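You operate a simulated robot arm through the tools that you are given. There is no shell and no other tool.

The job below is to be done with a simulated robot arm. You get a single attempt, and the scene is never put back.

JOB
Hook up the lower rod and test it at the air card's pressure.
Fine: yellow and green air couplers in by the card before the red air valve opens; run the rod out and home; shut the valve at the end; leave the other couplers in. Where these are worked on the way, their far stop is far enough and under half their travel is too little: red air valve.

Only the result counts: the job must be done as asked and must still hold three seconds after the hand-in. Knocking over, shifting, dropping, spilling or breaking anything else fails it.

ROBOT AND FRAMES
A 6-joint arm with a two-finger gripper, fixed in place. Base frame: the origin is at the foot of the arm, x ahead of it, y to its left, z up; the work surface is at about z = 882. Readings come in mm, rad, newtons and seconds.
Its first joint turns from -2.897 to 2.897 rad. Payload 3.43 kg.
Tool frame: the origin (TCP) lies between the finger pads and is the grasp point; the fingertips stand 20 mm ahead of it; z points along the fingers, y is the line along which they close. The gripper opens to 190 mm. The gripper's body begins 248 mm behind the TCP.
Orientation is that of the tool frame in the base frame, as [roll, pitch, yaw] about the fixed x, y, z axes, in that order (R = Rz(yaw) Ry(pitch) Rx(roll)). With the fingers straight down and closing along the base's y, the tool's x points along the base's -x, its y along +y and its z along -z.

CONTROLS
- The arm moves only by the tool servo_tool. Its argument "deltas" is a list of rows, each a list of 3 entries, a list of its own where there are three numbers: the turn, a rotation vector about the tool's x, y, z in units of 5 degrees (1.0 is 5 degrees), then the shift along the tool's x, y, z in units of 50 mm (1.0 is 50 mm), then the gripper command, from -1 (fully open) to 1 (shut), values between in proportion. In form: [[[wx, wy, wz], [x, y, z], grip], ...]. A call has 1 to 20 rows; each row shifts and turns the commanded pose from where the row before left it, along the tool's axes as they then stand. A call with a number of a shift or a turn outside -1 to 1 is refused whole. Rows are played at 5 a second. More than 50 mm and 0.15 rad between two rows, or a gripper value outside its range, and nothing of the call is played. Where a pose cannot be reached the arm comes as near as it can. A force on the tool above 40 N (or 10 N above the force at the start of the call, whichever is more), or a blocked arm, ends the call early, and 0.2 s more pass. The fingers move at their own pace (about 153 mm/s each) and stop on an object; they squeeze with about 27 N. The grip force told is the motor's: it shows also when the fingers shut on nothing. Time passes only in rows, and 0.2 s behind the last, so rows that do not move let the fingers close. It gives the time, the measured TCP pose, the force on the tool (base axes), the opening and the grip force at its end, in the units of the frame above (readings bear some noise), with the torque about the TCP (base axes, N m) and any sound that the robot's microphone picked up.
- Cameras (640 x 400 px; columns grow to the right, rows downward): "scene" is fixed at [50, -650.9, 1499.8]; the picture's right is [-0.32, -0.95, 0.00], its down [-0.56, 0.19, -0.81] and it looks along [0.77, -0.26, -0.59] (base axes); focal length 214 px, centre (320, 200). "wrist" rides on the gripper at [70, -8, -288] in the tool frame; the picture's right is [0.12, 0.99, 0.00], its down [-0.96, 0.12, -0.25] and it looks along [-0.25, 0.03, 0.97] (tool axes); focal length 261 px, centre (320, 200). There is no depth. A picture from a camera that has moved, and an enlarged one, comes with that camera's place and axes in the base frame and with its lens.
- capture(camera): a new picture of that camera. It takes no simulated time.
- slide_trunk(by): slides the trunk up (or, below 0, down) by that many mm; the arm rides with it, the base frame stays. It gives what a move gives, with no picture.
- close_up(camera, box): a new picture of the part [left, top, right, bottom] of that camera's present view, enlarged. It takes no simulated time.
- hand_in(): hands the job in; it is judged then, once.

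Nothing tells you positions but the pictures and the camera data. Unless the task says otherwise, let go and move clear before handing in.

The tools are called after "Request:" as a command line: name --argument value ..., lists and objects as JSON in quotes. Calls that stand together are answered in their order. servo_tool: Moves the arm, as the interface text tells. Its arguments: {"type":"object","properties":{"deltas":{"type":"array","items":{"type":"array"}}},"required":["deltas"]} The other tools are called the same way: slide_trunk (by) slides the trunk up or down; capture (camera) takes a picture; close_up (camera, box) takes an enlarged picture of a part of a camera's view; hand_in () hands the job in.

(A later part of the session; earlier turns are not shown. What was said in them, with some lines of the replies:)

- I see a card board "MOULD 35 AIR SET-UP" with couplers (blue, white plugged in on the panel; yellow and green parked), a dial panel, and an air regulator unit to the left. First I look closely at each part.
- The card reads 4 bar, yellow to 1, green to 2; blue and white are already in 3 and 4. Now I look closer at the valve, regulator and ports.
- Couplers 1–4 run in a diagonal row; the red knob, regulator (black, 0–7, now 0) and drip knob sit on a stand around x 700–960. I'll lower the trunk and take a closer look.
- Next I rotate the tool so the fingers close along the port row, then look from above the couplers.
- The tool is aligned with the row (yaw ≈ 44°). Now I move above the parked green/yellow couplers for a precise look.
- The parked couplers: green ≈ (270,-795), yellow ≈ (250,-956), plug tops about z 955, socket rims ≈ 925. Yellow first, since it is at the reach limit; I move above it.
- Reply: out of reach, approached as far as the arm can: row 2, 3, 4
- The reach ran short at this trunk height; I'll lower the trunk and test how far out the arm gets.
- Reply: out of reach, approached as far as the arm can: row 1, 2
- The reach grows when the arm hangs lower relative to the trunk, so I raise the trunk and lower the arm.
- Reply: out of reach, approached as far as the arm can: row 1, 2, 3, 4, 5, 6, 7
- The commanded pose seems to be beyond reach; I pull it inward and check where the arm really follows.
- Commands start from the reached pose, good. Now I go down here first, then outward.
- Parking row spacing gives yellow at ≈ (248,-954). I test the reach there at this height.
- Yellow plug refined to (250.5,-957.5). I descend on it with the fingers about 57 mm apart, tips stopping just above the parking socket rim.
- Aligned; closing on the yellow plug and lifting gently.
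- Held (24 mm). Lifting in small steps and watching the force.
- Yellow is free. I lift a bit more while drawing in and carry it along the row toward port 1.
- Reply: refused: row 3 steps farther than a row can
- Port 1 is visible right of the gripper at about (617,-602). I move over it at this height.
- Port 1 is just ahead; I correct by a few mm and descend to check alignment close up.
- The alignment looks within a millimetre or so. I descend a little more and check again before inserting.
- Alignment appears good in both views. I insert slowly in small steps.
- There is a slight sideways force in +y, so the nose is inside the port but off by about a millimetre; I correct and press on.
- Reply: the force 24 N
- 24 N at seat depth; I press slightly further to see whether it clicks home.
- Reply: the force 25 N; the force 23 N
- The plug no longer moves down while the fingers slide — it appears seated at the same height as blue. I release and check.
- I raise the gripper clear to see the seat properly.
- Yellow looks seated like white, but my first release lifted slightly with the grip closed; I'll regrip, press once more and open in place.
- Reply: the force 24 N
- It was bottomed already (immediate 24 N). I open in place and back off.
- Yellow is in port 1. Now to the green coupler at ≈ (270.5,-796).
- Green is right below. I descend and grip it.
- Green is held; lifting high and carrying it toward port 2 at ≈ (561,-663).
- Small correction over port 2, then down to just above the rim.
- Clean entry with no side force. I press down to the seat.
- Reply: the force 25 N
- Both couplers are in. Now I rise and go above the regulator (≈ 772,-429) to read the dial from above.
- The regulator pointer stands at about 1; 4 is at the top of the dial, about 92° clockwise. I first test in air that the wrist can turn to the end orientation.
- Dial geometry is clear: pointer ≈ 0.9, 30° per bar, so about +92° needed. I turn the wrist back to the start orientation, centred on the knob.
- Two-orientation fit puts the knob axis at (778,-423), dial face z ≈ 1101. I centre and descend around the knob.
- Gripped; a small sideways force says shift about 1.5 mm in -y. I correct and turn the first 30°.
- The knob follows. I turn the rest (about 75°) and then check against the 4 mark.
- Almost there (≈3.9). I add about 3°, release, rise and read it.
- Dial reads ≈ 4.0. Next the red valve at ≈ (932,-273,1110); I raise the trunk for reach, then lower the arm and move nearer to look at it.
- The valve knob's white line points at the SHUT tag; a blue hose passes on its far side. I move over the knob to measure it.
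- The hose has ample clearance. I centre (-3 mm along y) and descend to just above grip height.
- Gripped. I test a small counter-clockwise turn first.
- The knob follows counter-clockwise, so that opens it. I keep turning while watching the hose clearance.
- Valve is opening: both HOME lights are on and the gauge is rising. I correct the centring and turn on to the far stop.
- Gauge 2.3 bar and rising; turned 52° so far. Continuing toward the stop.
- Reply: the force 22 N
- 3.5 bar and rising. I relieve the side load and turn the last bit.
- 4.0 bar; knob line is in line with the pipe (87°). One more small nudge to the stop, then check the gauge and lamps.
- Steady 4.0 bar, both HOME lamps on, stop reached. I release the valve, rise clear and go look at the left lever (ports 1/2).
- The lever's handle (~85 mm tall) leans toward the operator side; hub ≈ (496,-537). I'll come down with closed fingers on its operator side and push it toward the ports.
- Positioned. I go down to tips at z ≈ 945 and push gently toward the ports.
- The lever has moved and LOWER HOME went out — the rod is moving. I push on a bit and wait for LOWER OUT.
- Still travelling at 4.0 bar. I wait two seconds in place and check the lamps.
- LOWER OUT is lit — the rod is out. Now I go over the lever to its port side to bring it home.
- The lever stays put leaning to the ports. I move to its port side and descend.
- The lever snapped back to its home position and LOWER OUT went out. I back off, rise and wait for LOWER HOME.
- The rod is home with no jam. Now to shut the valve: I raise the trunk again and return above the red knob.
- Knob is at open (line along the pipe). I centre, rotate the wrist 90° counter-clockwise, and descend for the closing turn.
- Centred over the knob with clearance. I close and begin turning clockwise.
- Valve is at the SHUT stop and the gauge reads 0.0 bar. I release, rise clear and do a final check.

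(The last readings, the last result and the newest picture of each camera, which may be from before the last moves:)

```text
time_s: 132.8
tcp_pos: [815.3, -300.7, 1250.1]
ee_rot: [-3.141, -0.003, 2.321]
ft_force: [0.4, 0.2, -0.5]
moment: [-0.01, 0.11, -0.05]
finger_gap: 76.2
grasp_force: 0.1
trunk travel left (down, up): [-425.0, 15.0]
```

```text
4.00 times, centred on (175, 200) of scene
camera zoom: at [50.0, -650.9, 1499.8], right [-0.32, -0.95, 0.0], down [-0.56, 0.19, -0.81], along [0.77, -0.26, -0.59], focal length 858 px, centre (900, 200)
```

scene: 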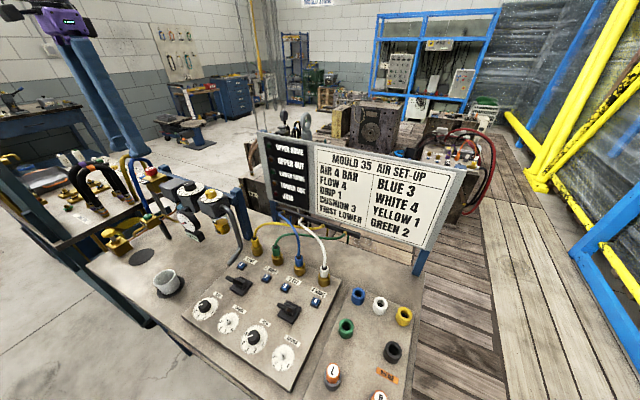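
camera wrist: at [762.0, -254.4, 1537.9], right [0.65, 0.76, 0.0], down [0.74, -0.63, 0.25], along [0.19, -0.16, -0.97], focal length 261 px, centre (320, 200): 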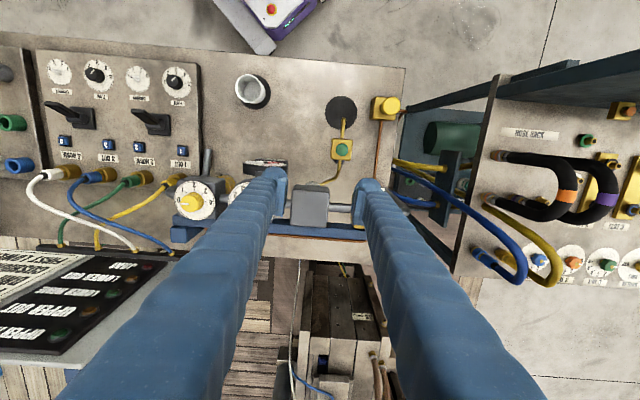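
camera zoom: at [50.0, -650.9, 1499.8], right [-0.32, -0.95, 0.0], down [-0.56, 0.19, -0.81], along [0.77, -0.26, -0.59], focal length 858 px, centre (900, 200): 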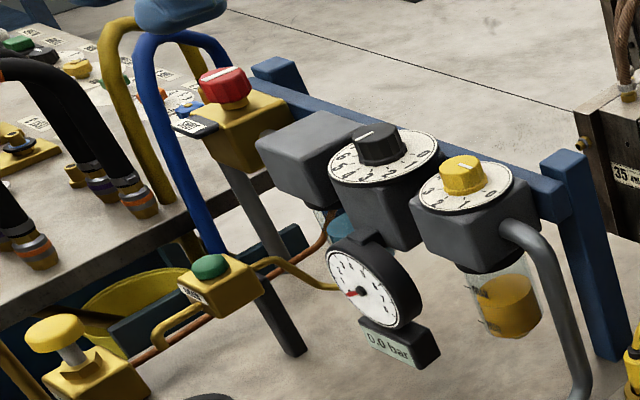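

Everything is in order: the four couplers are in by the card, the rod ran out and home at 4.0 bar, the valve is shut and the gauge reads 0.0 bar. The gripper is clear, so I hand in.

Request:
hand_in

```text
The job is handed in.
```

The lower rod is hooked up and tested at the card's 4 bar, and I have handed the job in.

- **Couplers:** yellow went into port 1 and green into port 2 before the valve was opened. Blue and white stayed in ports 3 and 4.
- **Pressure:** I turned the regulator from about 1 to 4, and the gauge read a steady 4.0 bar with the valve open.
- **Rod test:** the lower rod ran out (LOWER OUT lamp lit) and back home (LOWER HOME lamp lit), with no jam.
- **Valve:** the red air valve went fully open to its far stop for the test. It is now back at SHUT and the gauge reads 0.0 bar.

I left the drip, flow and cushion dials as they were, since only the card's pressure was asked for. The regulator is still set at 4.
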